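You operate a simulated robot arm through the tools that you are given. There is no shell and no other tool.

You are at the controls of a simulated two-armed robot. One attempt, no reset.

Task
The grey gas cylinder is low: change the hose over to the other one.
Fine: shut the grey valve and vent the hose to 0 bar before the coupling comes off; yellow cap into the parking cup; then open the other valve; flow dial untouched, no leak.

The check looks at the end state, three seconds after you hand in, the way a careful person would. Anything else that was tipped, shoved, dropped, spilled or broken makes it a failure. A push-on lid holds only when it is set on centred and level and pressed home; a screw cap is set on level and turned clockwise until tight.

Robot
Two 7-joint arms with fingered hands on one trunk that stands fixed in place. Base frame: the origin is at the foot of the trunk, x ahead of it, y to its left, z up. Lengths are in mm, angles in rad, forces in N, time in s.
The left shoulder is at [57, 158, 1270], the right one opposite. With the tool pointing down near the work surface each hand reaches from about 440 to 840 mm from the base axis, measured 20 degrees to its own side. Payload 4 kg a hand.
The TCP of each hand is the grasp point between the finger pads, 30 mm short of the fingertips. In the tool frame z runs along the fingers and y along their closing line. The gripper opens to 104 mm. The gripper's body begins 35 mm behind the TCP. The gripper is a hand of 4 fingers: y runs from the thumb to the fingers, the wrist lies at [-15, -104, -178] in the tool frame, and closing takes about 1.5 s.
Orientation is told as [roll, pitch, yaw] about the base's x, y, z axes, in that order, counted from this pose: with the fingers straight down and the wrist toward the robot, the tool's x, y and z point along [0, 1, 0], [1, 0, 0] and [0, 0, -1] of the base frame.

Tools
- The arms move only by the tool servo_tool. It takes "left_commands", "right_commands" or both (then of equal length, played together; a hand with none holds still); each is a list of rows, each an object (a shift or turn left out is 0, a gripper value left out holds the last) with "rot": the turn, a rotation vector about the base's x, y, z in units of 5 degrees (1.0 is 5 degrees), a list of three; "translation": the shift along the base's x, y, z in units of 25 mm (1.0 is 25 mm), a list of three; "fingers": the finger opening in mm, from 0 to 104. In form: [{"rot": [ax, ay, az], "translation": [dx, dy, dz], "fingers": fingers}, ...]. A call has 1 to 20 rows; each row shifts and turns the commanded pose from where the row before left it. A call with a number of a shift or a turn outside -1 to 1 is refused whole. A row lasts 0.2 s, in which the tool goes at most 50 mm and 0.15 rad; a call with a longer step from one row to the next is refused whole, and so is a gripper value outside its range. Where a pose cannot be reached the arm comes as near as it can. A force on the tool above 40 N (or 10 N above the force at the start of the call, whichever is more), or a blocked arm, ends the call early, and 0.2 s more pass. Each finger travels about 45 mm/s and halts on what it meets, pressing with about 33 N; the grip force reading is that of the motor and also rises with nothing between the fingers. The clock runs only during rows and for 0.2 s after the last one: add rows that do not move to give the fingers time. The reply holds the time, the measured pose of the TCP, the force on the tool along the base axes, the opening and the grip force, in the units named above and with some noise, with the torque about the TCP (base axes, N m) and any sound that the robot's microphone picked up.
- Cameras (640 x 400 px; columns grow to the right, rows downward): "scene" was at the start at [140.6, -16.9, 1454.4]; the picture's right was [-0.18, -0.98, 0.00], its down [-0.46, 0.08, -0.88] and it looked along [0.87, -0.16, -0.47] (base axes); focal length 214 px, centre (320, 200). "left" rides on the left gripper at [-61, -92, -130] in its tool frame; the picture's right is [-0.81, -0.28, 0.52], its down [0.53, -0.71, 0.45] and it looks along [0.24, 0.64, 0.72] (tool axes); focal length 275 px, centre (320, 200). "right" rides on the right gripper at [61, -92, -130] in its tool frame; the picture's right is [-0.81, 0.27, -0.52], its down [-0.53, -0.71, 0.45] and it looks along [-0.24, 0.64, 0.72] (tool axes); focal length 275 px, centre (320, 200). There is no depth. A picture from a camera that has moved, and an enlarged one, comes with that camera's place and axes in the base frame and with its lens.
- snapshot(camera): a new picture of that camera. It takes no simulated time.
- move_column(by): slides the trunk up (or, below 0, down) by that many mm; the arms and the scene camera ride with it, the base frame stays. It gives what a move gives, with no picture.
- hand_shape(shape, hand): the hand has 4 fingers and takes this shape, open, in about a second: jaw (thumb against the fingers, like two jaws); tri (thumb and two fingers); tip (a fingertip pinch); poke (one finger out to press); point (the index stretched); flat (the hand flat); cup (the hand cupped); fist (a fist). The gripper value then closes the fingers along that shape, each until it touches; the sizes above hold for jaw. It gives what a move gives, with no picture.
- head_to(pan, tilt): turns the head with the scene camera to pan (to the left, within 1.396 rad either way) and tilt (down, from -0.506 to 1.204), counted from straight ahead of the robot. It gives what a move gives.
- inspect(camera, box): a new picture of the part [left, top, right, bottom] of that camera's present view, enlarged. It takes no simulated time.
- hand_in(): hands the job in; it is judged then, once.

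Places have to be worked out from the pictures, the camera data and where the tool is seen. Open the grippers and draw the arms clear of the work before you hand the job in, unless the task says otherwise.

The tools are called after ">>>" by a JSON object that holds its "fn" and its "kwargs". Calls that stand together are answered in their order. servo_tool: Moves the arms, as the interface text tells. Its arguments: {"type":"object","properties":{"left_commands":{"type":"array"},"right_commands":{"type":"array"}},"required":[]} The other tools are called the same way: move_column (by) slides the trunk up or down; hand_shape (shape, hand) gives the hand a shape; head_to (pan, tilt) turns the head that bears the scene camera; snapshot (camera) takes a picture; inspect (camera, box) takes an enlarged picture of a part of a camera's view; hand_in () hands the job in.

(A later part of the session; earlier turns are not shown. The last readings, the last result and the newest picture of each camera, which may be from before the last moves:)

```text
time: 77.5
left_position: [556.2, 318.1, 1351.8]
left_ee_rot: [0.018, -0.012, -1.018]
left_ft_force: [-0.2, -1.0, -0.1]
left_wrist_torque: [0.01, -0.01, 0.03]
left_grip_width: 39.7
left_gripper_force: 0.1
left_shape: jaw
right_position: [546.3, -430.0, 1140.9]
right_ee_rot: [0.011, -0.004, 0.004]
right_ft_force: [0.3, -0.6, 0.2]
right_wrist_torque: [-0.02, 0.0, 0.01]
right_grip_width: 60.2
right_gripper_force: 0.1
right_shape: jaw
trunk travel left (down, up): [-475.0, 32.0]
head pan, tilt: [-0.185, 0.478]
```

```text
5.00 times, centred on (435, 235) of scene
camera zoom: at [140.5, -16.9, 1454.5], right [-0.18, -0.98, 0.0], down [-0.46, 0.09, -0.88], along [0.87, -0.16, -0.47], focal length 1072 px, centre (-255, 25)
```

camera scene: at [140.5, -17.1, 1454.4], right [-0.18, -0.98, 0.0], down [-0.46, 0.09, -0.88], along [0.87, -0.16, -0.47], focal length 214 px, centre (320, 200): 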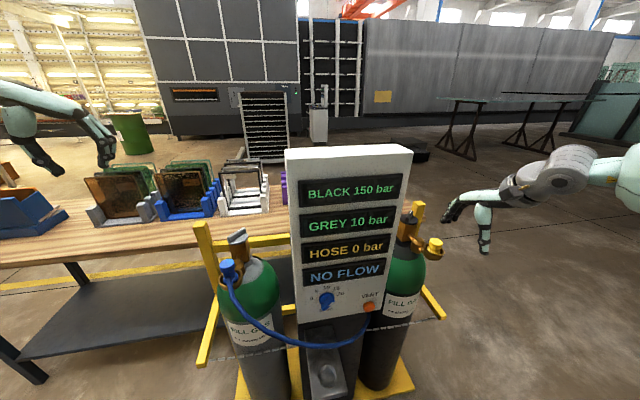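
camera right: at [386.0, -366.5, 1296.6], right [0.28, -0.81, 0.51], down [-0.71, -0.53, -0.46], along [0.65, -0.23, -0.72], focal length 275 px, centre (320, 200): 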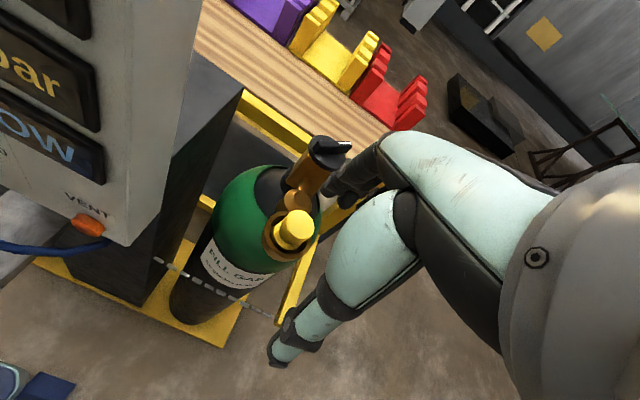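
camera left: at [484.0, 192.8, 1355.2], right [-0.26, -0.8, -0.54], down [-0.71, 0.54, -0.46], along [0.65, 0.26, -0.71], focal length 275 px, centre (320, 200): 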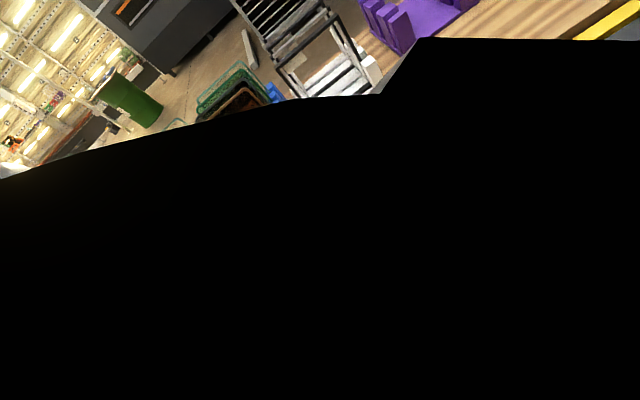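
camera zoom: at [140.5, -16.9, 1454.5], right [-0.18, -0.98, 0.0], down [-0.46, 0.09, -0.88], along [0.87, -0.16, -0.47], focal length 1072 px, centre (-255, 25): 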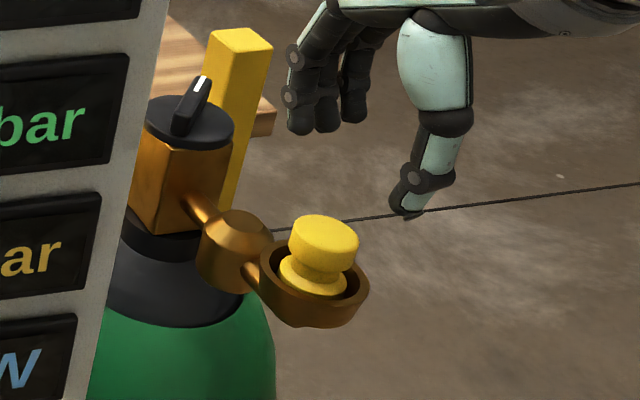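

By the hand camera the cap axis is within 1-2 mm of the tool axis. I go down 50 mm so that the tips come beside the head, and check.

>>> {"fn": "servo_tool", "kwargs": {"right_commands": [{"translation": [0.03, 0, -0.7]}, {"translation": [0, 0, -0.7]}, {"translation": [0, 0, -0.6]}, {}, {}]}}

>>> {"fn": "inspect", "kwargs": {"camera": "right", "box": [240, 160, 400, 320]}}

>>> {"fn": "inspect", "kwargs": {"camera": "scene", "box": [395, 195, 475, 275]}}

```text
time: 78.7
left_position: [555.4, 317.6, 1351.9]
left_ee_rot: [0.019, -0.014, -1.017]
left_ft_force: [0.4, 0.0, 0.5]
left_wrist_torque: [-0.03, 0.0, 0.02]
left_grip_width: 40.0
left_gripper_force: 0.0
left_shape: jaw
right_position: [547.2, -430.1, 1088.8]
right_ee_rot: [0.01, -0.004, 0.004]
right_ft_force: [0.4, -0.2, -0.1]
right_wrist_torque: [0.02, -0.03, 0.01]
right_grip_width: 60.5
right_gripper_force: 0.1
right_shape: jaw
trunk travel left (down, up): [-475.0, 32.0]
head pan, tilt: [-0.185, 0.478]
```

```text
2.50 times, centred on (320, 240) of right
camera zoom: at [454.7, -370.8, 1221.6], right [0.28, -0.81, 0.51], down [-0.71, -0.53, -0.46], along [0.65, -0.23, -0.72], focal length 688 px, centre (320, 100)
```

zoom: 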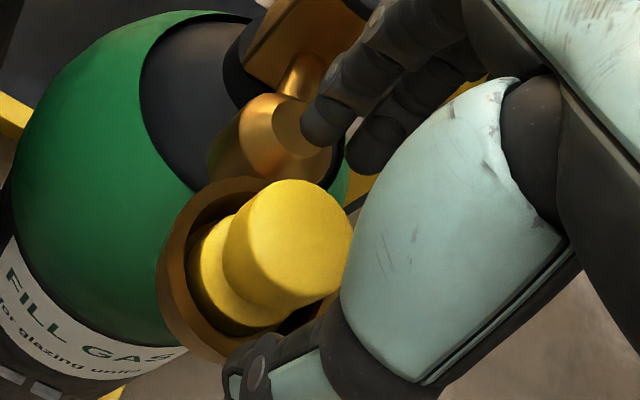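

```text
5.00 times, centred on (435, 235) of scene
camera zoom: at [140.9, -16.9, 1454.4], right [-0.18, -0.98, 0.0], down [-0.46, 0.08, -0.88], along [0.87, -0.16, -0.47], focal length 1072 px, centre (-255, 25)
```

zoom: 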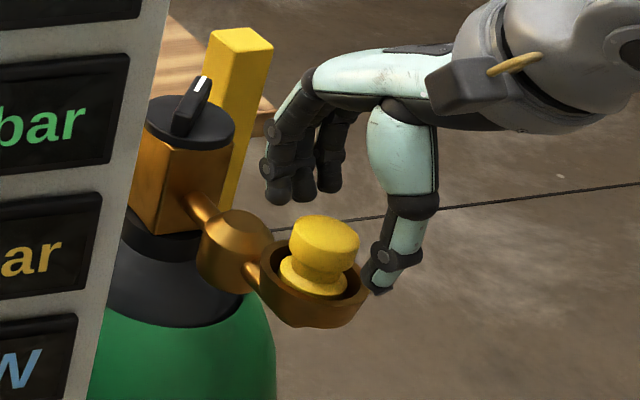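

The cap centre is about 4 mm off ([544,-426]); I shift and lower to TCP 1068, leaving the tips just above the ring rim.

>>> {"fn": "servo_tool", "kwargs": {"right_commands": [{"translation": [-0.14, 0.16, -0.2]}, {"translation": [0, 0, -0.3]}, {"translation": [0, 0, -0.3]}, {}, {}]}}

>>> {"fn": "inspect", "kwargs": {"camera": "right", "box": [240, 160, 400, 320]}}

>>> {"fn": "inspect", "kwargs": {"camera": "scene", "box": [395, 195, 475, 275]}}

```text
time: 79.9
left_position: [556.8, 317.3, 1351.5]
left_ee_rot: [0.017, -0.012, -1.018]
left_ft_force: [-0.4, 0.9, 0.4]
left_wrist_torque: [-0.02, 0.04, 0.01]
left_grip_width: 39.9
left_gripper_force: 0.0
left_shape: jaw
right_position: [544.0, -426.1, 1068.8]
right_ee_rot: [0.01, -0.002, 0.003]
right_ft_force: [0.1, 0.1, -0.3]
right_wrist_torque: [0.01, 0.01, 0.0]
right_grip_width: 60.3
right_gripper_force: 0.1
right_shape: jaw
trunk travel left (down, up): [-475.0, 32.0]
head pan, tilt: [-0.185, 0.478]
```

```text
2.50 times, centred on (320, 240) of right
camera zoom: at [451.0, -366.6, 1201.8], right [0.28, -0.81, 0.51], down [-0.71, -0.53, -0.46], along [0.65, -0.23, -0.72], focal length 688 px, centre (320, 100)
```

zoom: 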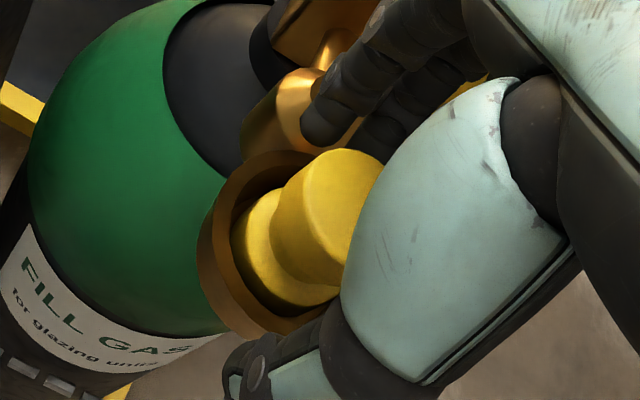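

```text
5.00 times, centred on (435, 235) of scene
camera zoom: at [141.0, -17.0, 1454.4], right [-0.18, -0.98, 0.0], down [-0.46, 0.08, -0.88], along [0.87, -0.16, -0.47], focal length 1072 px, centre (-255, 25)
```

zoom: 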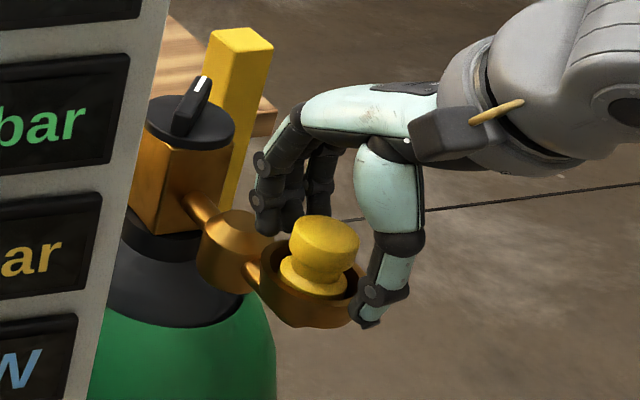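

The head sits between thumb and fingers, with the tips above the rim. I close.

>>> {"fn": "servo_tool", "kwargs": {"right_commands": [{"fingers": 24}, {}, {}, {}, {}, {}]}}

>>> {"fn": "inspect", "kwargs": {"camera": "right", "box": [240, 160, 400, 320]}}

>>> {"fn": "inspect", "kwargs": {"camera": "scene", "box": [395, 195, 475, 275]}}

```text
time: 81.3
left_position: [556.9, 317.7, 1351.3]
left_ee_rot: [0.017, -0.013, -1.017]
left_ft_force: [0.3, -0.5, 0.5]
left_wrist_torque: [-0.01, -0.01, -0.02]
left_grip_width: 39.8
left_gripper_force: 0.1
left_shape: jaw
right_position: [544.7, -424.8, 1069.6]
right_ee_rot: [0.011, -0.006, 0.004]
right_ft_force: [-0.8, -0.4, 1.1]
right_wrist_torque: [-0.03, 0.0, -0.01]
right_grip_width: 25.2
right_gripper_force: 0.0
right_shape: jaw
trunk travel left (down, up): [-475.0, 32.0]
head pan, tilt: [-0.185, 0.478]
```

```text
2.50 times, centred on (320, 240) of right
camera zoom: at [451.2, -366.6, 1201.9], right [0.28, -0.81, 0.51], down [-0.71, -0.53, -0.46], along [0.65, -0.23, -0.72], focal length 688 px, centre (320, 100)
```

zoom: 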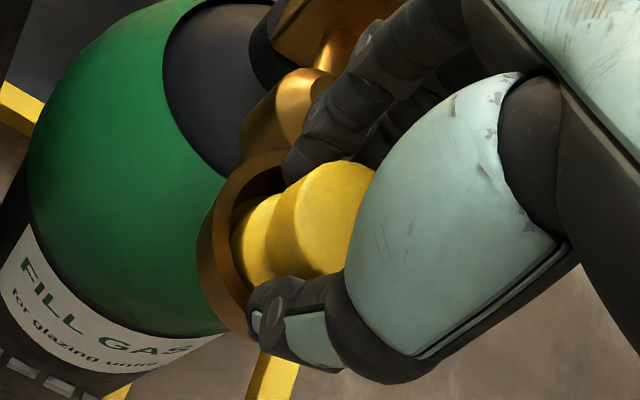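

```text
5.00 times, centred on (435, 235) of scene
camera zoom: at [141.2, -16.9, 1454.4], right [-0.18, -0.98, 0.0], down [-0.46, 0.08, -0.88], along [0.87, -0.16, -0.47], focal length 1072 px, centre (-255, 25)
```

zoom: 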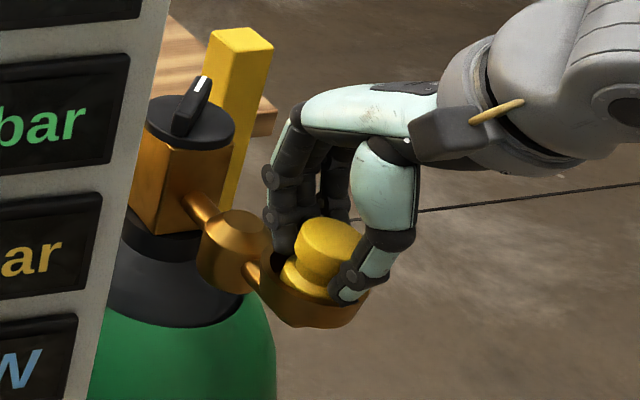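

Not yet tight; I close further to grip the head firmly.

>>> {"fn": "servo_tool", "kwargs": {"right_commands": [{"fingers": 10}, {}, {}, {}, {}]}}

>>> {"fn": "inspect", "kwargs": {"camera": "right", "box": [240, 160, 400, 320]}}

>>> {"fn": "inspect", "kwargs": {"camera": "scene", "box": [395, 195, 475, 275]}}

```text
time: 82.5
left_position: [556.2, 318.0, 1351.5]
left_ee_rot: [0.018, -0.013, -1.017]
left_ft_force: [-0.1, 0.0, -0.2]
left_wrist_torque: [0.01, 0.02, 0.01]
left_grip_width: 39.7
left_gripper_force: 0.1
left_shape: jaw
right_position: [543.3, -425.7, 1069.7]
right_ee_rot: [0.009, -0.004, 0.004]
right_ft_force: [0.2, 0.3, 1.2]
right_wrist_torque: [0.0, -0.01, 0.01]
right_grip_width: 24.0
right_gripper_force: 33.0
right_shape: jaw
trunk travel left (down, up): [-475.0, 32.0]
head pan, tilt: [-0.185, 0.478]
```

```text
2.50 times, centred on (320, 240) of right
camera zoom: at [451.2, -366.6, 1201.8], right [0.28, -0.81, 0.51], down [-0.71, -0.53, -0.46], along [0.65, -0.23, -0.72], focal length 688 px, centre (320, 100)
```

zoom: 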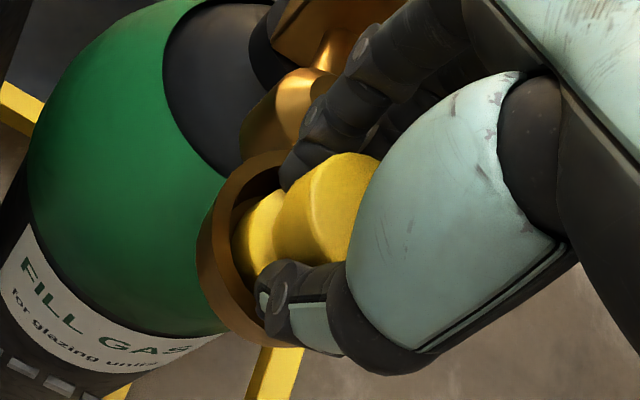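

```text
5.00 times, centred on (435, 235) of scene
camera zoom: at [141.2, -17.0, 1454.4], right [-0.18, -0.98, 0.0], down [-0.46, 0.09, -0.88], along [0.87, -0.16, -0.47], focal length 1072 px, centre (-255, 25)
```

zoom: 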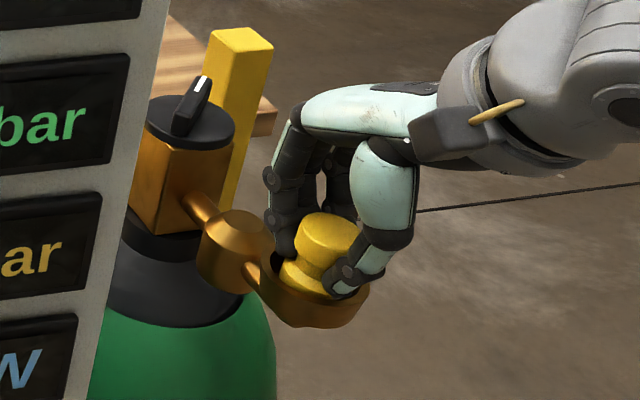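

Gripped with 33 N. I pull straight up slowly.

>>> {"fn": "servo_tool", "kwargs": {"right_commands": [{"translation": [0, 0, 0.2]}, {"translation": [0, 0, 0.2]}, {"translation": [0, 0, 0.3]}, {}]}}

>>> {"fn": "inspect", "kwargs": {"camera": "scene", "box": [395, 195, 475, 275]}}

>>> {"fn": "inspect", "kwargs": {"camera": "right", "box": [240, 160, 400, 320]}}

```text
time: 83.5
left_position: [556.1, 318.6, 1352.2]
left_ee_rot: [0.018, -0.013, -1.018]
left_ft_force: [0.3, -0.1, 0.0]
left_wrist_torque: [0.02, 0.01, 0.02]
left_grip_width: 39.7
left_gripper_force: 0.1
left_shape: jaw
right_position: [544.8, -425.9, 1086.9]
right_ee_rot: [0.011, -0.002, 0.005]
right_ft_force: [0.7, -0.5, -1.2]
right_wrist_torque: [-0.03, 0.02, -0.03]
right_grip_width: 23.9
right_gripper_force: 33.0
right_shape: jaw
trunk travel left (down, up): [-475.0, 32.0]
head pan, tilt: [-0.185, 0.478]
```

```text
5.00 times, centred on (435, 235) of scene
camera zoom: at [141.2, -17.0, 1454.4], right [-0.18, -0.98, 0.0], down [-0.46, 0.09, -0.88], along [0.87, -0.16, -0.47], focal length 1072 px, centre (-255, 25)
```

zoom: 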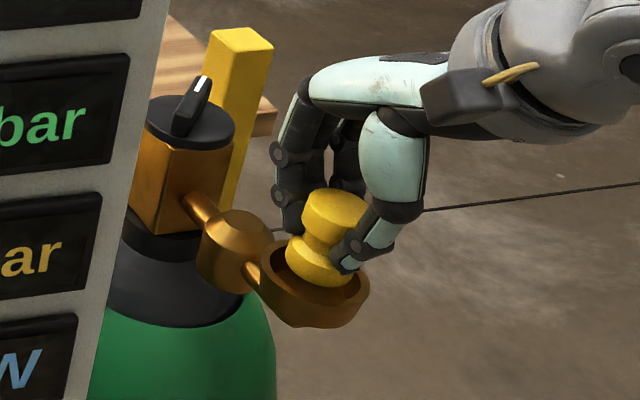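

```text
2.50 times, centred on (320, 240) of right
camera zoom: at [451.5, -366.7, 1219.0], right [0.28, -0.81, 0.51], down [-0.71, -0.53, -0.46], along [0.65, -0.23, -0.72], focal length 688 px, centre (320, 100)
```

zoom: 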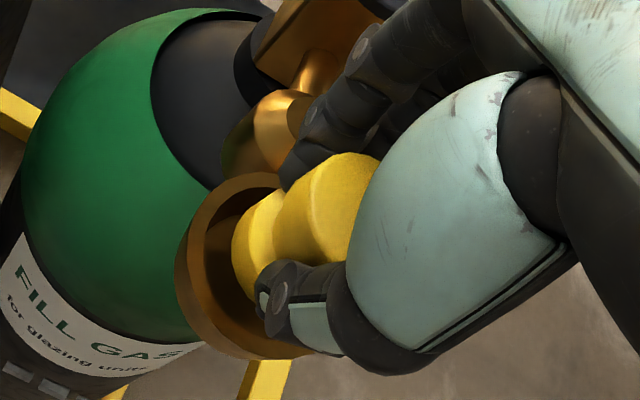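

The cap comes off freely and level. I raise it further and draw back to see the cap's underside and the open port.

>>> {"fn": "servo_tool", "kwargs": {"right_commands": [{"translation": [0, 0, 0.7]}, {"translation": [0, 0, 0.8]}, {"translation": [0, 0, 0.8]}, {"translation": [-0.5, 0, 0.6]}, {"translation": [-0.8, 0, 0.4]}, {"translation": [-0.8, 0, 0]}, {"translation": [-0.8, 0, 0]}, {}]}}

>>> {"fn": "inspect", "kwargs": {"camera": "scene", "box": [390, 150, 510, 270]}}

>>> {"fn": "inspect", "kwargs": {"camera": "right", "box": [200, 120, 400, 320]}}

```text
time: 85.3
left_position: [556.6, 318.1, 1352.4]
left_ee_rot: [0.017, -0.014, -1.017]
left_ft_force: [0.9, 0.0, -1.0]
left_wrist_torque: [0.01, 0.0, -0.01]
left_grip_width: 40.0
left_gripper_force: 0.1
left_shape: jaw
right_position: [472.7, -424.5, 1168.5]
right_ee_rot: [0.012, -0.002, 0.003]
right_ft_force: [0.8, -0.1, -0.8]
right_wrist_torque: [0.01, 0.01, 0.0]
right_grip_width: 23.5
right_gripper_force: 32.7
right_shape: jaw
trunk travel left (down, up): [-475.0, 32.0]
head pan, tilt: [-0.185, 0.478]
```

```text
3.33 times, centred on (450, 210) of scene
camera zoom: at [141.1, -16.8, 1454.4], right [-0.18, -0.98, 0.0], down [-0.46, 0.08, -0.88], along [0.87, -0.16, -0.47], focal length 715 px, centre (-113, 167)
```

zoom: 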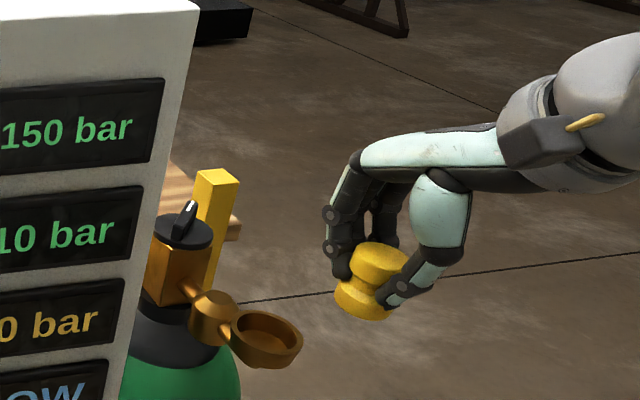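

```text
2.00 times, centred on (300, 220) of right
camera zoom: at [380.1, -365.7, 1301.0], right [0.28, -0.81, 0.51], down [-0.71, -0.53, -0.46], along [0.65, -0.23, -0.73], focal length 551 px, centre (360, 160)
```

zoom: 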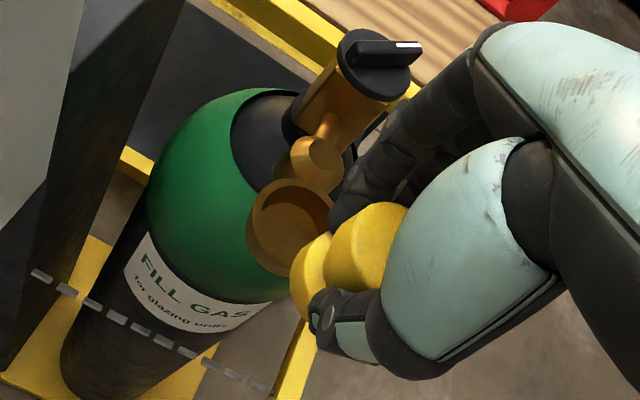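

The cap is held level and the black port is a plain open socket, so the coupling simply seats in it. The hose hangs right above the parking cup, so I would rather move the coupling first, with the left hand if it can reach the black port. I test that reach with the left hand empty, first moving the right hand with the cap out to the right.

>>> {"fn": "servo_tool", "kwargs": {"right_commands": [{"translation": [-0.4, -0.8, 0]}, {"translation": [-0.4, -0.8, 0]}, {"translation": [-0.4, -0.8, 0]}, {"translation": [-0.4, -0.8, -0.2]}, {"translation": [-0.4, -0.8, -0.2]}, {"translation": [-0.4, -0.8, -0.2]}, {"translation": [-0.4, -0.8, -0.2]}, {}], "left_commands": [{"translation": [-0.7, -0.7, 0]}, {"translation": [-0.7, -0.7, 0]}, {"translation": [-0.7, -0.7, 0]}, {"translation": [-0.7, -0.7, 0]}, {"translation": [-0.5, -0.9, 0]}, {"translation": [0, -1, 0]}, {"translation": [0, -1, 0]}, {}]}}

>>> {"fn": "snapshot", "kwargs": {"camera": "scene"}}

```text
time: 87.1
left_position: [472.6, 176.9, 1350.2]
left_ee_rot: [0.015, -0.018, -1.018]
left_ft_force: [-0.7, 1.0, 0.0]
left_wrist_torque: [-0.04, -0.04, 0.0]
left_grip_width: 39.9
left_gripper_force: 0.2
left_shape: jaw
right_position: [412.1, -544.1, 1160.0]
right_ee_rot: [0.006, -0.004, 0.003]
right_ft_force: [-0.5, -0.4, -0.6]
right_wrist_torque: [-0.01, 0.0, 0.03]
right_grip_width: 23.8
right_gripper_force: 32.5
right_shape: jaw
right hand out of reach, approached as far as the arm can: row 7
trunk travel left (down, up): [-475.0, 32.0]
head pan, tilt: [-0.185, 0.478]
```

```text
taken
camera scene: at [140.1, -14.1, 1454.5], right [-0.18, -0.98, 0.0], down [-0.46, 0.08, -0.88], along [0.87, -0.16, -0.47], focal length 214 px, centre (320, 200)
```

scene: 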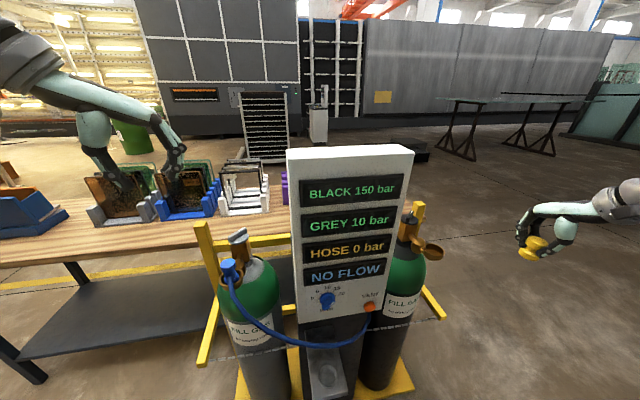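

The left hand follows. I continue it across in front of the panel at height 1350→1280, keeping x below 440.

>>> {"fn": "servo_tool", "kwargs": {"left_commands": [{"translation": [-0.4, -1, 0]}, {"translation": [-0.4, -1, 0]}, {"translation": [-0.4, -1, -0.2]}, {"translation": [-0.4, -1, -0.2]}, {"translation": [0, -1, -0.2]}, {"translation": [0, -1, -0.2]}, {"translation": [0, -1, -0.2]}, {"translation": [0, -1, -0.2]}, {"translation": [0, -1, -0.2]}, {"translation": [0, -1, -0.2]}, {"translation": [0, -1, -0.2]}, {"translation": [0, -1, -0.2]}, {}, {}]}}

>>> {"fn": "snapshot", "kwargs": {"camera": "scene"}}

```text
time: 90.1
left_position: [433.6, -123.4, 1301.5]
left_ee_rot: [0.016, -0.014, -1.017]
left_ft_force: [-0.3, -0.4, -0.3]
left_wrist_torque: [0.03, -0.02, -0.04]
left_grip_width: 39.8
left_gripper_force: 0.1
left_shape: jaw
right_position: [411.3, -546.6, 1158.8]
right_ee_rot: [0.008, -0.003, 0.001]
right_ft_force: [0.3, -0.4, -0.5]
right_wrist_torque: [-0.02, 0.03, 0.0]
right_grip_width: 24.0
right_gripper_force: 32.7
right_shape: jaw
trunk travel left (down, up): [-475.0, 32.0]
head pan, tilt: [-0.185, 0.478]
```

```text
taken
camera scene: at [140.9, -16.8, 1454.4], right [-0.18, -0.98, 0.0], down [-0.46, 0.08, -0.88], along [0.87, -0.16, -0.47], focal length 214 px, centre (320, 200)
```

scene: 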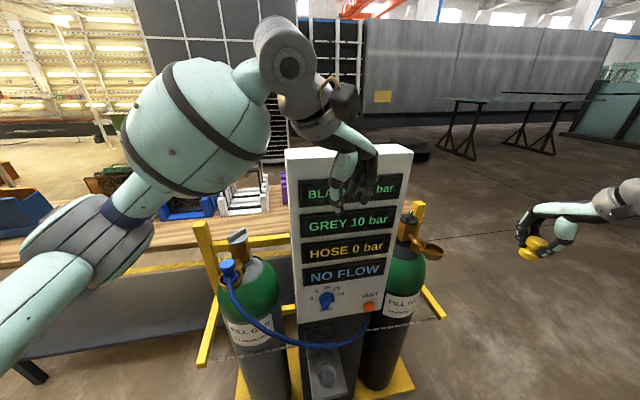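

Reachable so far. I continue toward the black port side.

>>> {"fn": "servo_tool", "kwargs": {"left_commands": [{"translation": [0, -1, -0.2]}, {"translation": [0, -1, -0.2]}, {"translation": [0, -1, -0.2]}, {"translation": [0, -1, -0.2]}, {"translation": [0, -1, -0.2]}, {"translation": [0, -1, -0.2]}, {"translation": [0, -1, -0.2]}, {"translation": [0, -1, -0.2]}, {"translation": [0.2, -1, -0.2]}, {"translation": [0.4, -1, -0.2]}, {"translation": [0.6, -1, -0.2]}, {}, {}]}}

>>> {"fn": "snapshot", "kwargs": {"camera": "scene"}}

```text
time: 92.9
left_position: [445.0, -337.5, 1260.0]
left_ee_rot: [0.016, -0.012, -1.019]
left_ft_force: [-0.4, 0.4, -1.4]
left_wrist_torque: [0.04, -0.01, 0.03]
left_grip_width: 40.2
left_gripper_force: 0.0
left_shape: jaw
left hand out of reach, approached as far as the arm can: row 9, 10, 11
right_position: [412.2, -546.0, 1158.5]
right_ee_rot: [0.011, -0.004, 0.001]
right_ft_force: [-0.7, 0.7, -1.5]
right_wrist_torque: [0.01, 0.01, 0.01]
right_grip_width: 23.9
right_gripper_force: 33.3
right_shape: jaw
trunk travel left (down, up): [-475.0, 32.0]
head pan, tilt: [-0.185, 0.478]
```

```text
taken
camera scene: at [141.4, -17.2, 1454.3], right [-0.18, -0.98, 0.0], down [-0.46, 0.09, -0.88], along [0.87, -0.16, -0.47], focal length 214 px, centre (320, 200)
```

scene: 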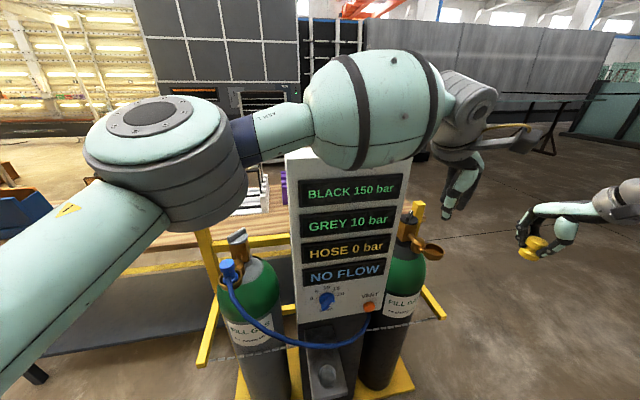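

The left hand stops at y=-337. I try a few degrees of other yaw while going on, to see if it gets farther.

>>> {"fn": "servo_tool", "kwargs": {"left_commands": [{"translation": [0.4, -0.6, -0.4], "rot": [0, 0, 0.8]}, {"translation": [0.4, -0.6, -0.4], "rot": [0, 0, 0.8]}, {"translation": [0.4, -0.6, -0.4], "rot": [0, 0, 0.8]}, {"translation": [0.4, -0.6, -0.4], "rot": [0, 0, 0.8]}, {"translation": [0.4, -0.6, -0.4], "rot": [0, 0, 0.8]}, {}]}}

>>> {"fn": "snapshot", "kwargs": {"camera": "scene"}}

```text
time: 94.3
left_position: [529.2, -297.7, 1274.2]
left_ee_rot: [0.015, -0.015, -0.705]
left_ft_force: [-2.3, -3.1, 3.2]
left_wrist_torque: [0.09, -0.03, 0.06]
left_grip_width: 39.7
left_gripper_force: 0.0
left_shape: jaw
left hand out of reach, approached as far as the arm can: row 1, 2, 3, 4, 5
right_position: [411.2, -548.4, 1159.4]
right_ee_rot: [0.011, -0.005, 0.002]
right_ft_force: [0.2, 0.4, -1.1]
right_wrist_torque: [0.0, -0.01, -0.01]
right_grip_width: 24.1
right_gripper_force: 33.9
right_shape: jaw
trunk travel left (down, up): [-475.0, 32.0]
head pan, tilt: [-0.185, 0.478]
```

```text
taken
camera scene: at [140.4, -18.2, 1454.5], right [-0.18, -0.98, 0.0], down [-0.46, 0.09, -0.88], along [0.87, -0.16, -0.47], focal length 214 px, centre (320, 200)
```

scene: 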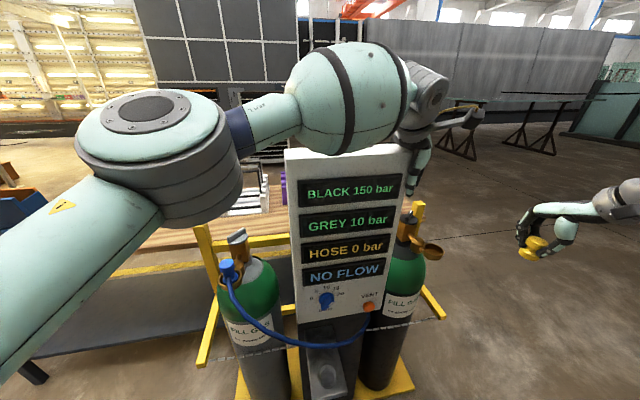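

The left hand slid to [529,-298,1274], beside the panel edge, with small contact forces. I back it straight out in -x at once; the left arm cannot serve the black port.

>>> {"fn": "servo_tool", "kwargs": {"left_commands": [{"translation": [-0.8, 0, 0.1]}, {"translation": [-0.8, 0, 0.1]}, {"translation": [-0.8, 0, 0.1]}, {"translation": [-0.8, 0, 0.1]}, {}]}}

>>> {"fn": "snapshot", "kwargs": {"camera": "scene"}}

>>> {"fn": "snapshot", "kwargs": {"camera": "left"}}

```text
time: 95.5
left_position: [449.5, -296.8, 1283.6]
left_ee_rot: [0.016, -0.014, -0.669]
left_ft_force: [0.4, 0.2, -0.5]
left_wrist_torque: [0.0, 0.0, 0.01]
left_grip_width: 39.9
left_gripper_force: 0.1
left_shape: jaw
right_position: [412.3, -547.4, 1159.1]
right_ee_rot: [0.01, -0.003, 0.002]
right_ft_force: [-0.1, 0.1, -0.9]
right_wrist_torque: [-0.01, -0.03, -0.03]
right_grip_width: 24.0
right_gripper_force: 33.3
right_shape: jaw
trunk travel left (down, up): [-475.0, 32.0]
head pan, tilt: [-0.185, 0.478]
```

```text
taken
camera scene: at [140.8, -17.2, 1454.4], right [-0.18, -0.98, 0.0], down [-0.46, 0.09, -0.88], along [0.87, -0.16, -0.47], focal length 214 px, centre (320, 200)
```

scene: 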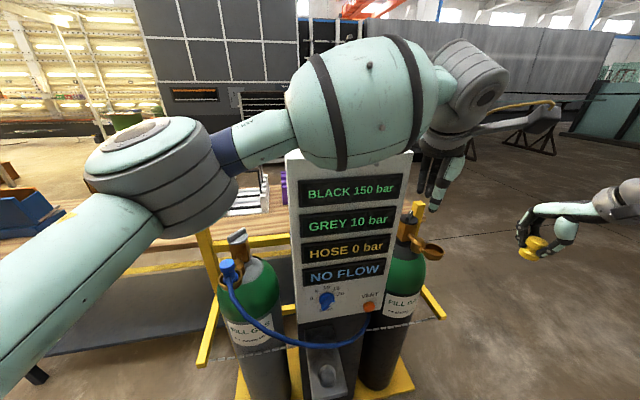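

```text
taken
camera left: at [337.5, -286.4, 1412.3], right [-0.71, -0.46, -0.53], down [-0.22, 0.86, -0.46], along [0.67, -0.2, -0.71], focal length 275 px, centre (320, 200)
```

left: 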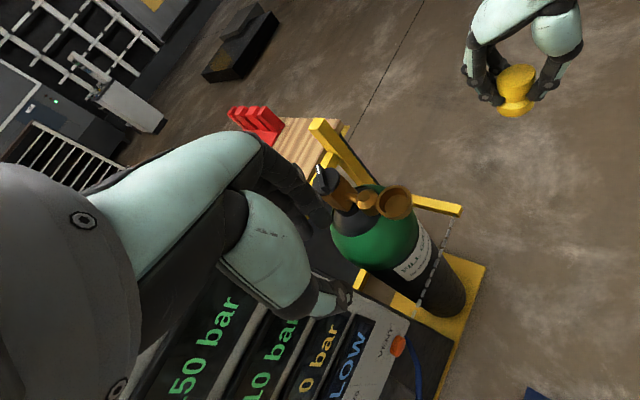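

Everything is intact. New plan: the left hand lifts the coupling and holds the hose out of the way while the right hand parks the cap. Then the left re-seats the coupling for the right to carry over. I bring the left hand back to its own side.

>>> {"fn": "servo_tool", "kwargs": {"left_commands": [{"translation": [-0.2, 1, 0.1]}, {"translation": [-0.2, 1, 0.1]}, {"translation": [-0.2, 1, 0.1]}, {"translation": [0, 1, 0.1]}, {"translation": [0, 1, 0.1]}, {"translation": [0, 1, 0.1]}, {"translation": [0, 1, 0.1]}, {"translation": [0, 1, 0.1]}, {"translation": [0, 1, 0.1]}, {"translation": [0, 1, 0.1]}, {"translation": [0, 1, 0.1]}, {"translation": [0, 1, 0.1]}, {"translation": [0, 1, 0.1]}, {"translation": [0, 1, 0.1]}, {"translation": [0, 1, 0.1]}, {"translation": [0, 1, 0.1]}, {"translation": [0, 1, 0.1]}, {"translation": [0, 1, 0.1]}, {"translation": [0, 1, 0.1]}, {"translation": [0, 1, 0.1]}]}}

>>> {"fn": "snapshot", "kwargs": {"camera": "scene"}}

```text
time: 99.7
left_position: [433.5, 206.3, 1333.5]
left_ee_rot: [0.017, -0.014, -0.668]
left_ft_force: [0.5, 0.4, -0.5]
left_wrist_torque: [-0.01, 0.02, 0.01]
left_grip_width: 39.9
left_gripper_force: 0.0
left_shape: jaw
right_position: [411.6, -545.8, 1159.4]
right_ee_rot: [0.009, -0.003, 0.002]
right_ft_force: [0.0, 0.0, -0.9]
right_wrist_torque: [-0.01, 0.01, 0.0]
right_grip_width: 23.7
right_gripper_force: 32.4
right_shape: jaw
trunk travel left (down, up): [-475.0, 32.0]
head pan, tilt: [-0.185, 0.478]
```

```text
taken
camera scene: at [140.3, -15.9, 1454.5], right [-0.18, -0.98, 0.0], down [-0.46, 0.08, -0.88], along [0.87, -0.16, -0.47], focal length 214 px, centre (320, 200)
```

scene: 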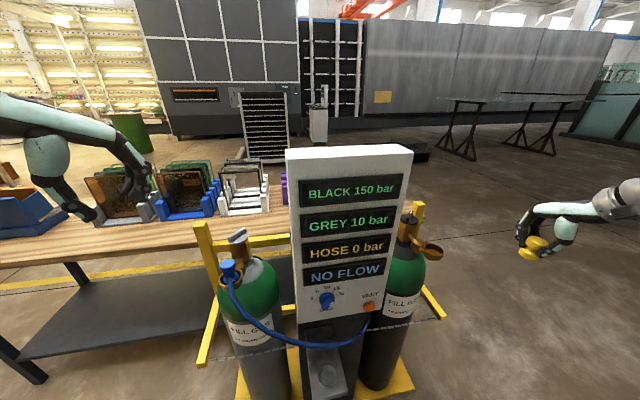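

I lower the trunk by 250 mm; both hands hang in free space.

>>> {"fn": "move_column", "kwargs": {"by": -125}}

>>> {"fn": "move_column", "kwargs": {"by": -125}}

>>> {"fn": "snapshot", "kwargs": {"camera": "scene"}}

>>> {"fn": "snapshot", "kwargs": {"camera": "left"}}

>>> {"fn": "snapshot", "kwargs": {"camera": "right"}}

```text
time: 101.2
left_position: [434.1, 203.8, 1207.8]
left_ee_rot: [0.018, -0.013, -0.67]
left_ft_force: [0.6, -0.2, -0.9]
left_wrist_torque: [0.01, 0.02, -0.02]
left_grip_width: 39.9
left_gripper_force: 0.0
left_shape: jaw
right_position: [411.0, -547.4, 1033.5]
right_ee_rot: [0.009, -0.003, 0.003]
right_ft_force: [-0.9, 0.4, -0.4]
right_wrist_torque: [0.01, 0.03, 0.01]
right_grip_width: 24.0
right_gripper_force: 32.9
right_shape: jaw
trunk travel left (down, up): [-350.0, 157.0]
head pan, tilt: [-0.185, 0.478]
```

```text
time: 102.8
left_position: [433.1, 204.0, 1084.0]
left_ee_rot: [0.019, -0.014, -0.667]
left_ft_force: [0.4, 0.5, 0.9]
left_wrist_torque: [-0.02, 0.01, 0.01]
left_grip_width: 39.8
left_gripper_force: 0.1
left_shape: jaw
right_position: [411.9, -546.7, 908.8]
right_ee_rot: [0.009, -0.004, 0.003]
right_ft_force: [0.7, 0.9, -1.8]
right_wrist_torque: [-0.02, 0.01, 0.01]
right_grip_width: 24.0
right_gripper_force: 33.3
right_shape: jaw
trunk travel left (down, up): [-225.0, 282.0]
head pan, tilt: [-0.185, 0.478]
```

```text
taken
camera scene: at [137.3, -17.0, 1204.4], right [-0.18, -0.98, 0.0], down [-0.46, 0.09, -0.88], along [0.87, -0.16, -0.47], focal length 214 px, centre (320, 200)
```

scene: 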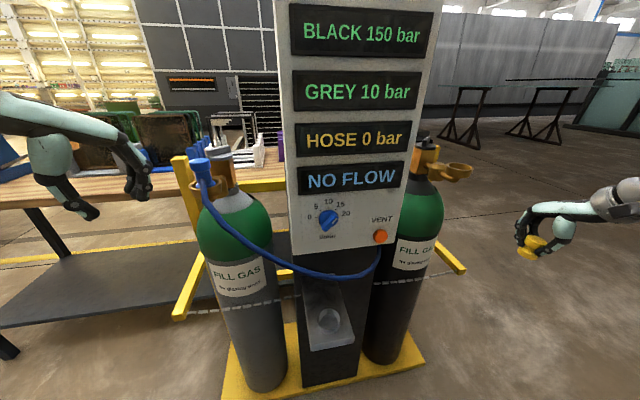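

```text
taken
camera left: at [321.5, 213.7, 1212.9], right [-0.71, -0.46, -0.53], down [-0.22, 0.86, -0.46], along [0.67, -0.2, -0.71], focal length 275 px, centre (320, 200)
```

left: 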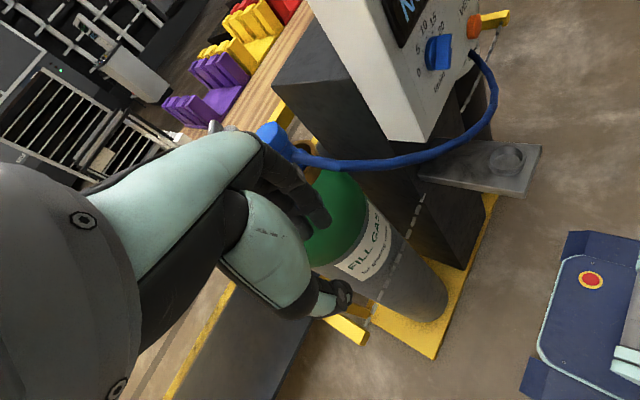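

```text
taken
camera right: at [318.7, -487.7, 1041.0], right [0.27, -0.81, 0.51], down [-0.71, -0.53, -0.46], along [0.65, -0.24, -0.72], focal length 275 px, centre (320, 200)
```

right: 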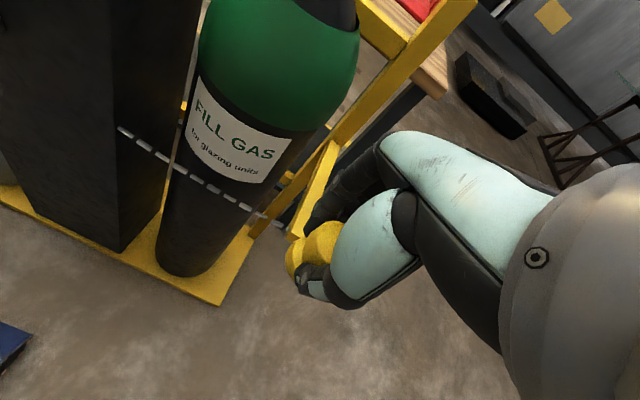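

From here the left hand camera shows coupling and hose well. I raise the left hand, then bring it above the coupling at yaw about -48°.

>>> {"fn": "servo_tool", "kwargs": {"left_commands": [{"translation": [0, 0, 0.9], "fingers": 70}, {"translation": [0, 0, 0.9]}, {"translation": [0, 0, 0.9], "rot": [0, 0, -0.5]}, {"translation": [0.3, -0.2, 0.3], "rot": [0, 0, -0.5]}, {"translation": [0.8, -0.5, 0], "rot": [0, 0, -0.5]}, {"translation": [0.8, -0.5, 0], "rot": [0, 0, -0.4]}, {"translation": [0.8, -0.5, 0]}, {"translation": [0.8, -0.5, 0]}, {}, {}]}}

>>> {"fn": "snapshot", "kwargs": {"camera": "left"}}

>>> {"fn": "snapshot", "kwargs": {"camera": "scene"}}

```text
time: 105.0
left_position: [521.6, 149.0, 1157.6]
left_ee_rot: [0.017, -0.012, -0.835]
left_ft_force: [-0.8, 0.1, 0.4]
left_wrist_torque: [0.04, 0.01, 0.0]
left_grip_width: 69.7
left_gripper_force: 0.0
left_shape: jaw
right_position: [412.0, -547.0, 908.4]
right_ee_rot: [0.009, -0.003, 0.002]
right_ft_force: [0.1, -0.2, -0.3]
right_wrist_torque: [0.04, -0.01, 0.0]
right_grip_width: 23.9
right_gripper_force: 32.9
right_shape: jaw
trunk travel left (down, up): [-225.0, 282.0]
head pan, tilt: [-0.185, 0.478]
```

```text
taken
camera left: at [412.1, 176.1, 1287.4], right [-0.77, -0.34, -0.53], down [-0.07, 0.89, -0.46], along [0.63, -0.31, -0.71], focal length 275 px, centre (320, 200)
```

left: 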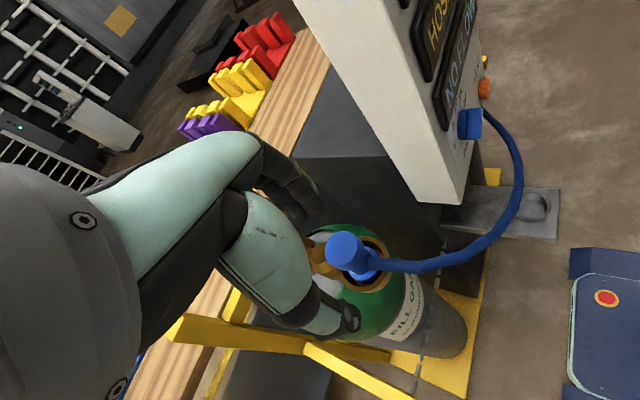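

```text
taken
camera scene: at [137.7, -17.3, 1204.4], right [-0.18, -0.98, 0.0], down [-0.46, 0.09, -0.88], along [0.87, -0.16, -0.47], focal length 214 px, centre (320, 200)
```

scene: 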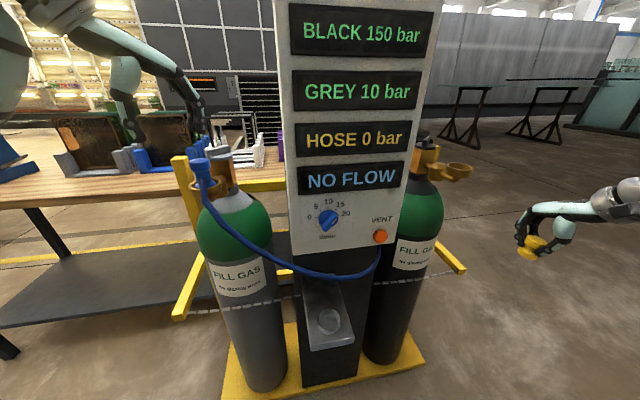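

I zoom on the coupling to measure its centre.

>>> {"fn": "inspect", "kwargs": {"camera": "left", "box": [290, 200, 450, 360]}}

>>> {"fn": "inspect", "kwargs": {"camera": "scene", "box": [170, 120, 250, 200]}}

```text
2.50 times, centred on (370, 280) of left
camera zoom: at [412.1, 176.1, 1287.4], right [-0.77, -0.34, -0.53], down [-0.07, 0.89, -0.46], along [0.63, -0.31, -0.71], focal length 688 px, centre (195, 0)
```

zoom: 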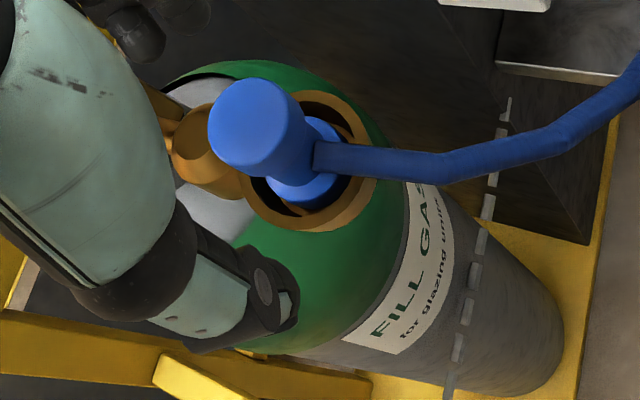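

```text
5.00 times, centred on (210, 160) of scene
camera zoom: at [137.7, -17.3, 1204.4], right [-0.18, -0.98, 0.0], down [-0.46, 0.09, -0.88], along [0.87, -0.16, -0.47], focal length 1072 px, centre (870, 400)
```

zoom: 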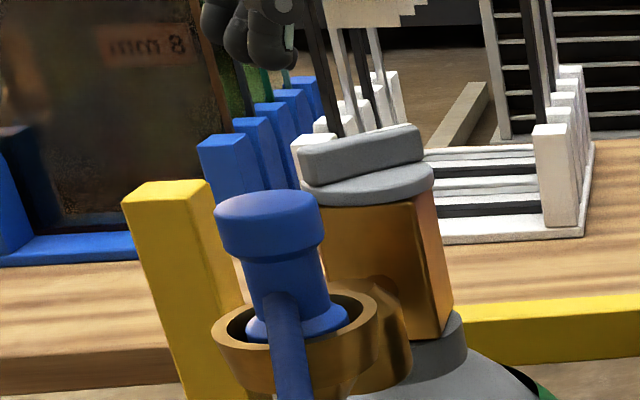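

The coupling head is about 39 mm wide with its top near [545,131,1081]; the hose leaves its body lower, at about 1045. I centre the hand over it, check, and then descend to TCP 1088.

>>> {"fn": "servo_tool", "kwargs": {"left_commands": [{"translation": [0.5, -0.36, -0.3]}, {"translation": [0.45, -0.36, -0.5]}, {}, {}]}}

>>> {"fn": "inspect", "kwargs": {"camera": "left", "box": [260, 180, 420, 340]}}

>>> {"fn": "inspect", "kwargs": {"camera": "scene", "box": [170, 100, 250, 180]}}

```text
time: 106.0
left_position: [546.3, 132.2, 1138.7]
left_ee_rot: [0.016, -0.012, -0.835]
left_ft_force: [0.1, 0.1, 0.7]
left_wrist_torque: [0.0, -0.04, -0.01]
left_grip_width: 69.4
left_gripper_force: 0.0
left_shape: jaw
right_position: [411.4, -548.9, 908.1]
right_ee_rot: [0.009, -0.002, 0.002]
right_ft_force: [-0.3, 0.0, 0.5]
right_wrist_torque: [0.01, 0.03, 0.05]
right_grip_width: 23.9
right_gripper_force: 32.8
right_shape: jaw
trunk travel left (down, up): [-225.0, 282.0]
head pan, tilt: [-0.185, 0.478]
```

```text
2.50 times, centred on (340, 260) of left
camera zoom: at [436.1, 158.7, 1267.8], right [-0.77, -0.34, -0.53], down [-0.07, 0.89, -0.46], along [0.63, -0.31, -0.71], focal length 688 px, centre (270, 50)
```

zoom: 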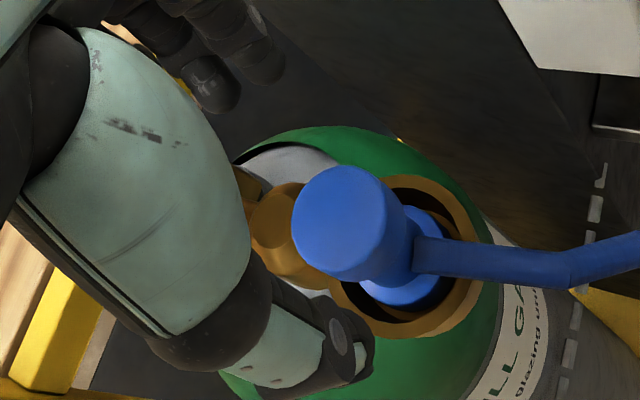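

```text
5.00 times, centred on (210, 140) of scene
camera zoom: at [137.8, -17.1, 1204.4], right [-0.18, -0.98, 0.0], down [-0.46, 0.09, -0.88], along [0.87, -0.16, -0.47], focal length 1072 px, centre (870, 500)
```

zoom: 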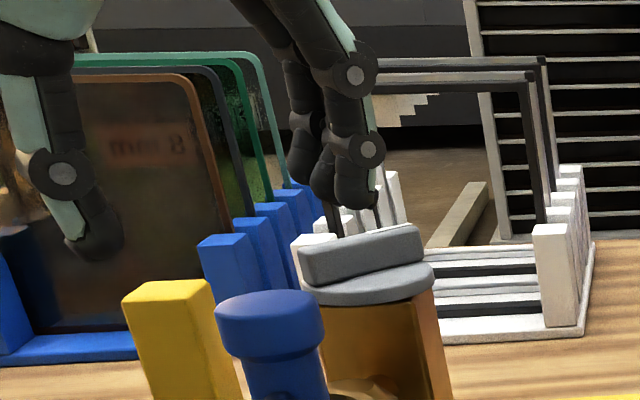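

The head is centred on the tool axis within about 1 mm. I descend to TCP 1088.

>>> {"fn": "servo_tool", "kwargs": {"left_commands": [{"translation": [0, 0, -0.7]}, {"translation": [0, 0, -0.7]}, {"translation": [0, 0, -0.6]}, {}, {}]}}

>>> {"fn": "inspect", "kwargs": {"camera": "left", "box": [260, 180, 420, 340]}}

>>> {"fn": "inspect", "kwargs": {"camera": "scene", "box": [170, 120, 250, 200]}}

```text
time: 107.2
left_position: [545.5, 131.3, 1089.0]
left_ee_rot: [0.017, -0.015, -0.834]
left_ft_force: [0.0, -0.2, -0.9]
left_wrist_torque: [0.0, 0.0, 0.0]
left_grip_width: 69.8
left_gripper_force: 0.2
left_shape: jaw
right_position: [411.7, -547.8, 909.3]
right_ee_rot: [0.01, -0.005, 0.002]
right_ft_force: [-0.1, 0.3, -0.8]
right_wrist_torque: [0.01, -0.02, 0.0]
right_grip_width: 24.1
right_gripper_force: 33.0
right_shape: jaw
trunk travel left (down, up): [-225.0, 282.0]
head pan, tilt: [-0.185, 0.478]
```

```text
2.50 times, centred on (340, 260) of left
camera zoom: at [435.8, 159.3, 1217.6], right [-0.77, -0.34, -0.53], down [-0.07, 0.89, -0.46], along [0.63, -0.31, -0.71], focal length 688 px, centre (270, 50)
```

zoom: 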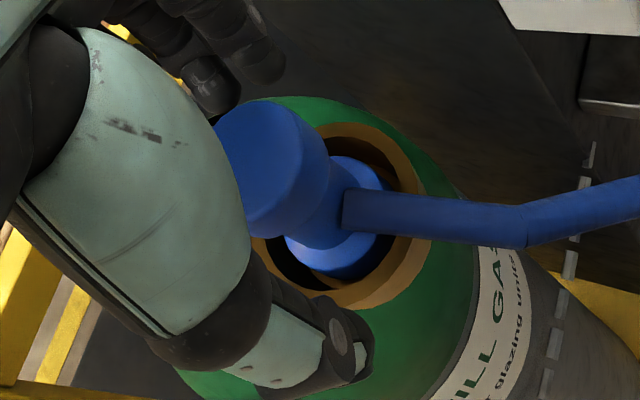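

```text
5.00 times, centred on (210, 160) of scene
camera zoom: at [137.5, -17.0, 1204.4], right [-0.18, -0.98, 0.0], down [-0.46, 0.08, -0.88], along [0.87, -0.16, -0.47], focal length 1072 px, centre (870, 400)
```

zoom: 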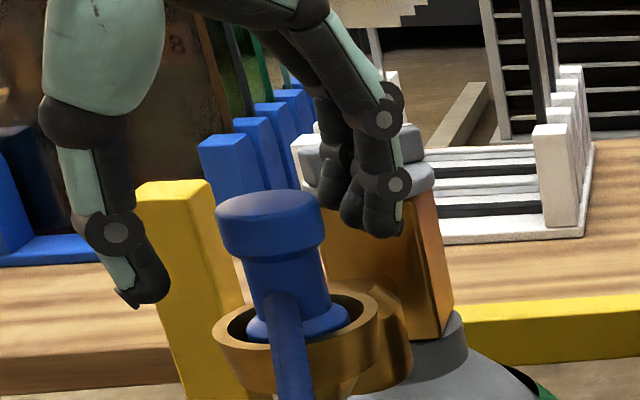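

The head lies between thumb and fingers. I close and grip it.

>>> {"fn": "servo_tool", "kwargs": {"left_commands": [{"fingers": 34}, {}, {}, {}, {"fingers": 15}, {}, {}, {}]}}

>>> {"fn": "inspect", "kwargs": {"camera": "left", "box": [260, 180, 420, 340]}}

>>> {"fn": "inspect", "kwargs": {"camera": "scene", "box": [170, 120, 250, 200]}}

```text
time: 109.0
left_position: [546.0, 131.8, 1088.8]
left_ee_rot: [0.017, -0.011, -0.835]
left_ft_force: [-2.8, -0.5, -2.2]
left_wrist_torque: [-0.06, 0.05, 0.01]
left_grip_width: 26.6
left_gripper_force: 32.9
left_shape: jaw
right_position: [411.6, -547.3, 908.2]
right_ee_rot: [0.007, -0.005, 0.002]
right_ft_force: [-0.3, -0.3, -1.1]
right_wrist_torque: [0.0, 0.02, 0.01]
right_grip_width: 23.9
right_gripper_force: 33.2
right_shape: jaw
trunk travel left (down, up): [-225.0, 282.0]
head pan, tilt: [-0.185, 0.478]
```

```text
2.50 times, centred on (340, 260) of left
camera zoom: at [435.7, 159.3, 1217.6], right [-0.77, -0.34, -0.53], down [-0.07, 0.89, -0.46], along [0.63, -0.31, -0.71], focal length 688 px, centre (270, 50)
```

zoom: 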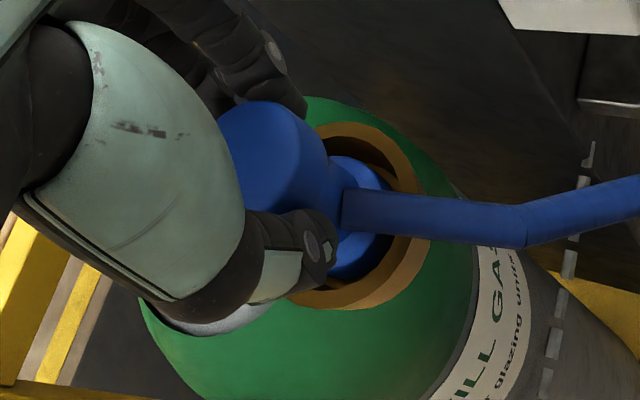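

```text
5.00 times, centred on (210, 160) of scene
camera zoom: at [137.4, -17.0, 1204.4], right [-0.18, -0.98, 0.0], down [-0.46, 0.09, -0.88], along [0.87, -0.16, -0.47], focal length 1072 px, centre (870, 400)
```

zoom: 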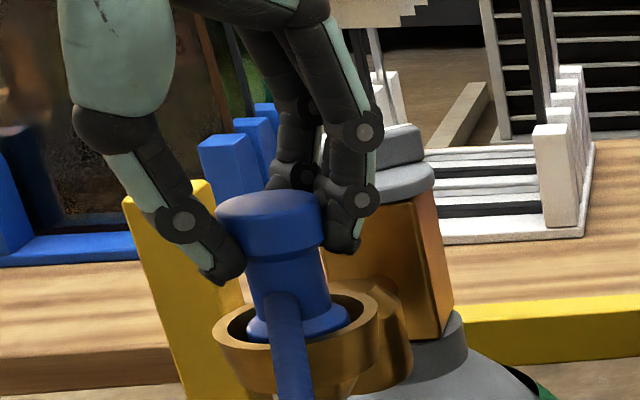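

The coupling is firmly held (33 N) and the hose is at 0 bar. I lift it straight up out of the socket.

>>> {"fn": "servo_tool", "kwargs": {"left_commands": [{"translation": [0, 0, 0.3]}, {"translation": [0, 0, 0.4]}, {"translation": [0, 0, 0.6]}, {"translation": [0, 0, 0.7]}, {}]}}

>>> {"fn": "snapshot", "kwargs": {"camera": "scene"}}

>>> {"fn": "snapshot", "kwargs": {"camera": "left"}}

```text
time: 110.2
left_position: [545.7, 131.7, 1138.8]
left_ee_rot: [0.016, -0.014, -0.835]
left_ft_force: [0.1, 0.1, -0.5]
left_wrist_torque: [0.0, 0.0, -0.04]
left_grip_width: 26.5
left_gripper_force: 33.2
left_shape: jaw
right_position: [413.2, -546.1, 909.5]
right_ee_rot: [0.009, -0.003, 0.003]
right_ft_force: [-0.2, -0.1, -0.6]
right_wrist_torque: [0.0, -0.02, 0.01]
right_grip_width: 23.9
right_gripper_force: 33.0
right_shape: jaw
trunk travel left (down, up): [-225.0, 282.0]
head pan, tilt: [-0.185, 0.478]
```

```text
taken
camera scene: at [137.9, -16.8, 1204.4], right [-0.18, -0.98, 0.0], down [-0.46, 0.08, -0.88], along [0.87, -0.16, -0.47], focal length 214 px, centre (320, 200)
```

scene: 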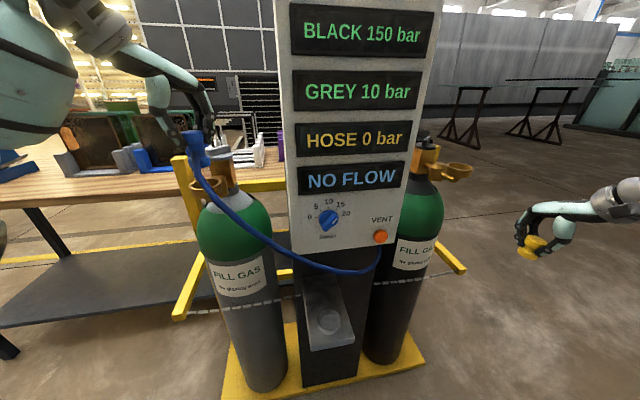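

```text
taken
camera left: at [436.2, 159.5, 1268.0], right [-0.77, -0.34, -0.53], down [-0.07, 0.89, -0.46], along [0.63, -0.31, -0.71], focal length 275 px, centre (320, 200)
```

left: 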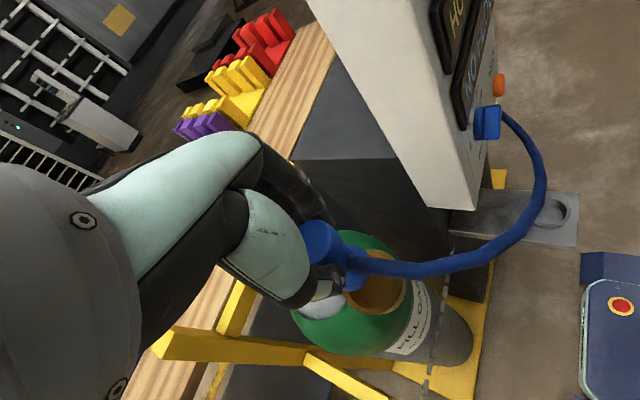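

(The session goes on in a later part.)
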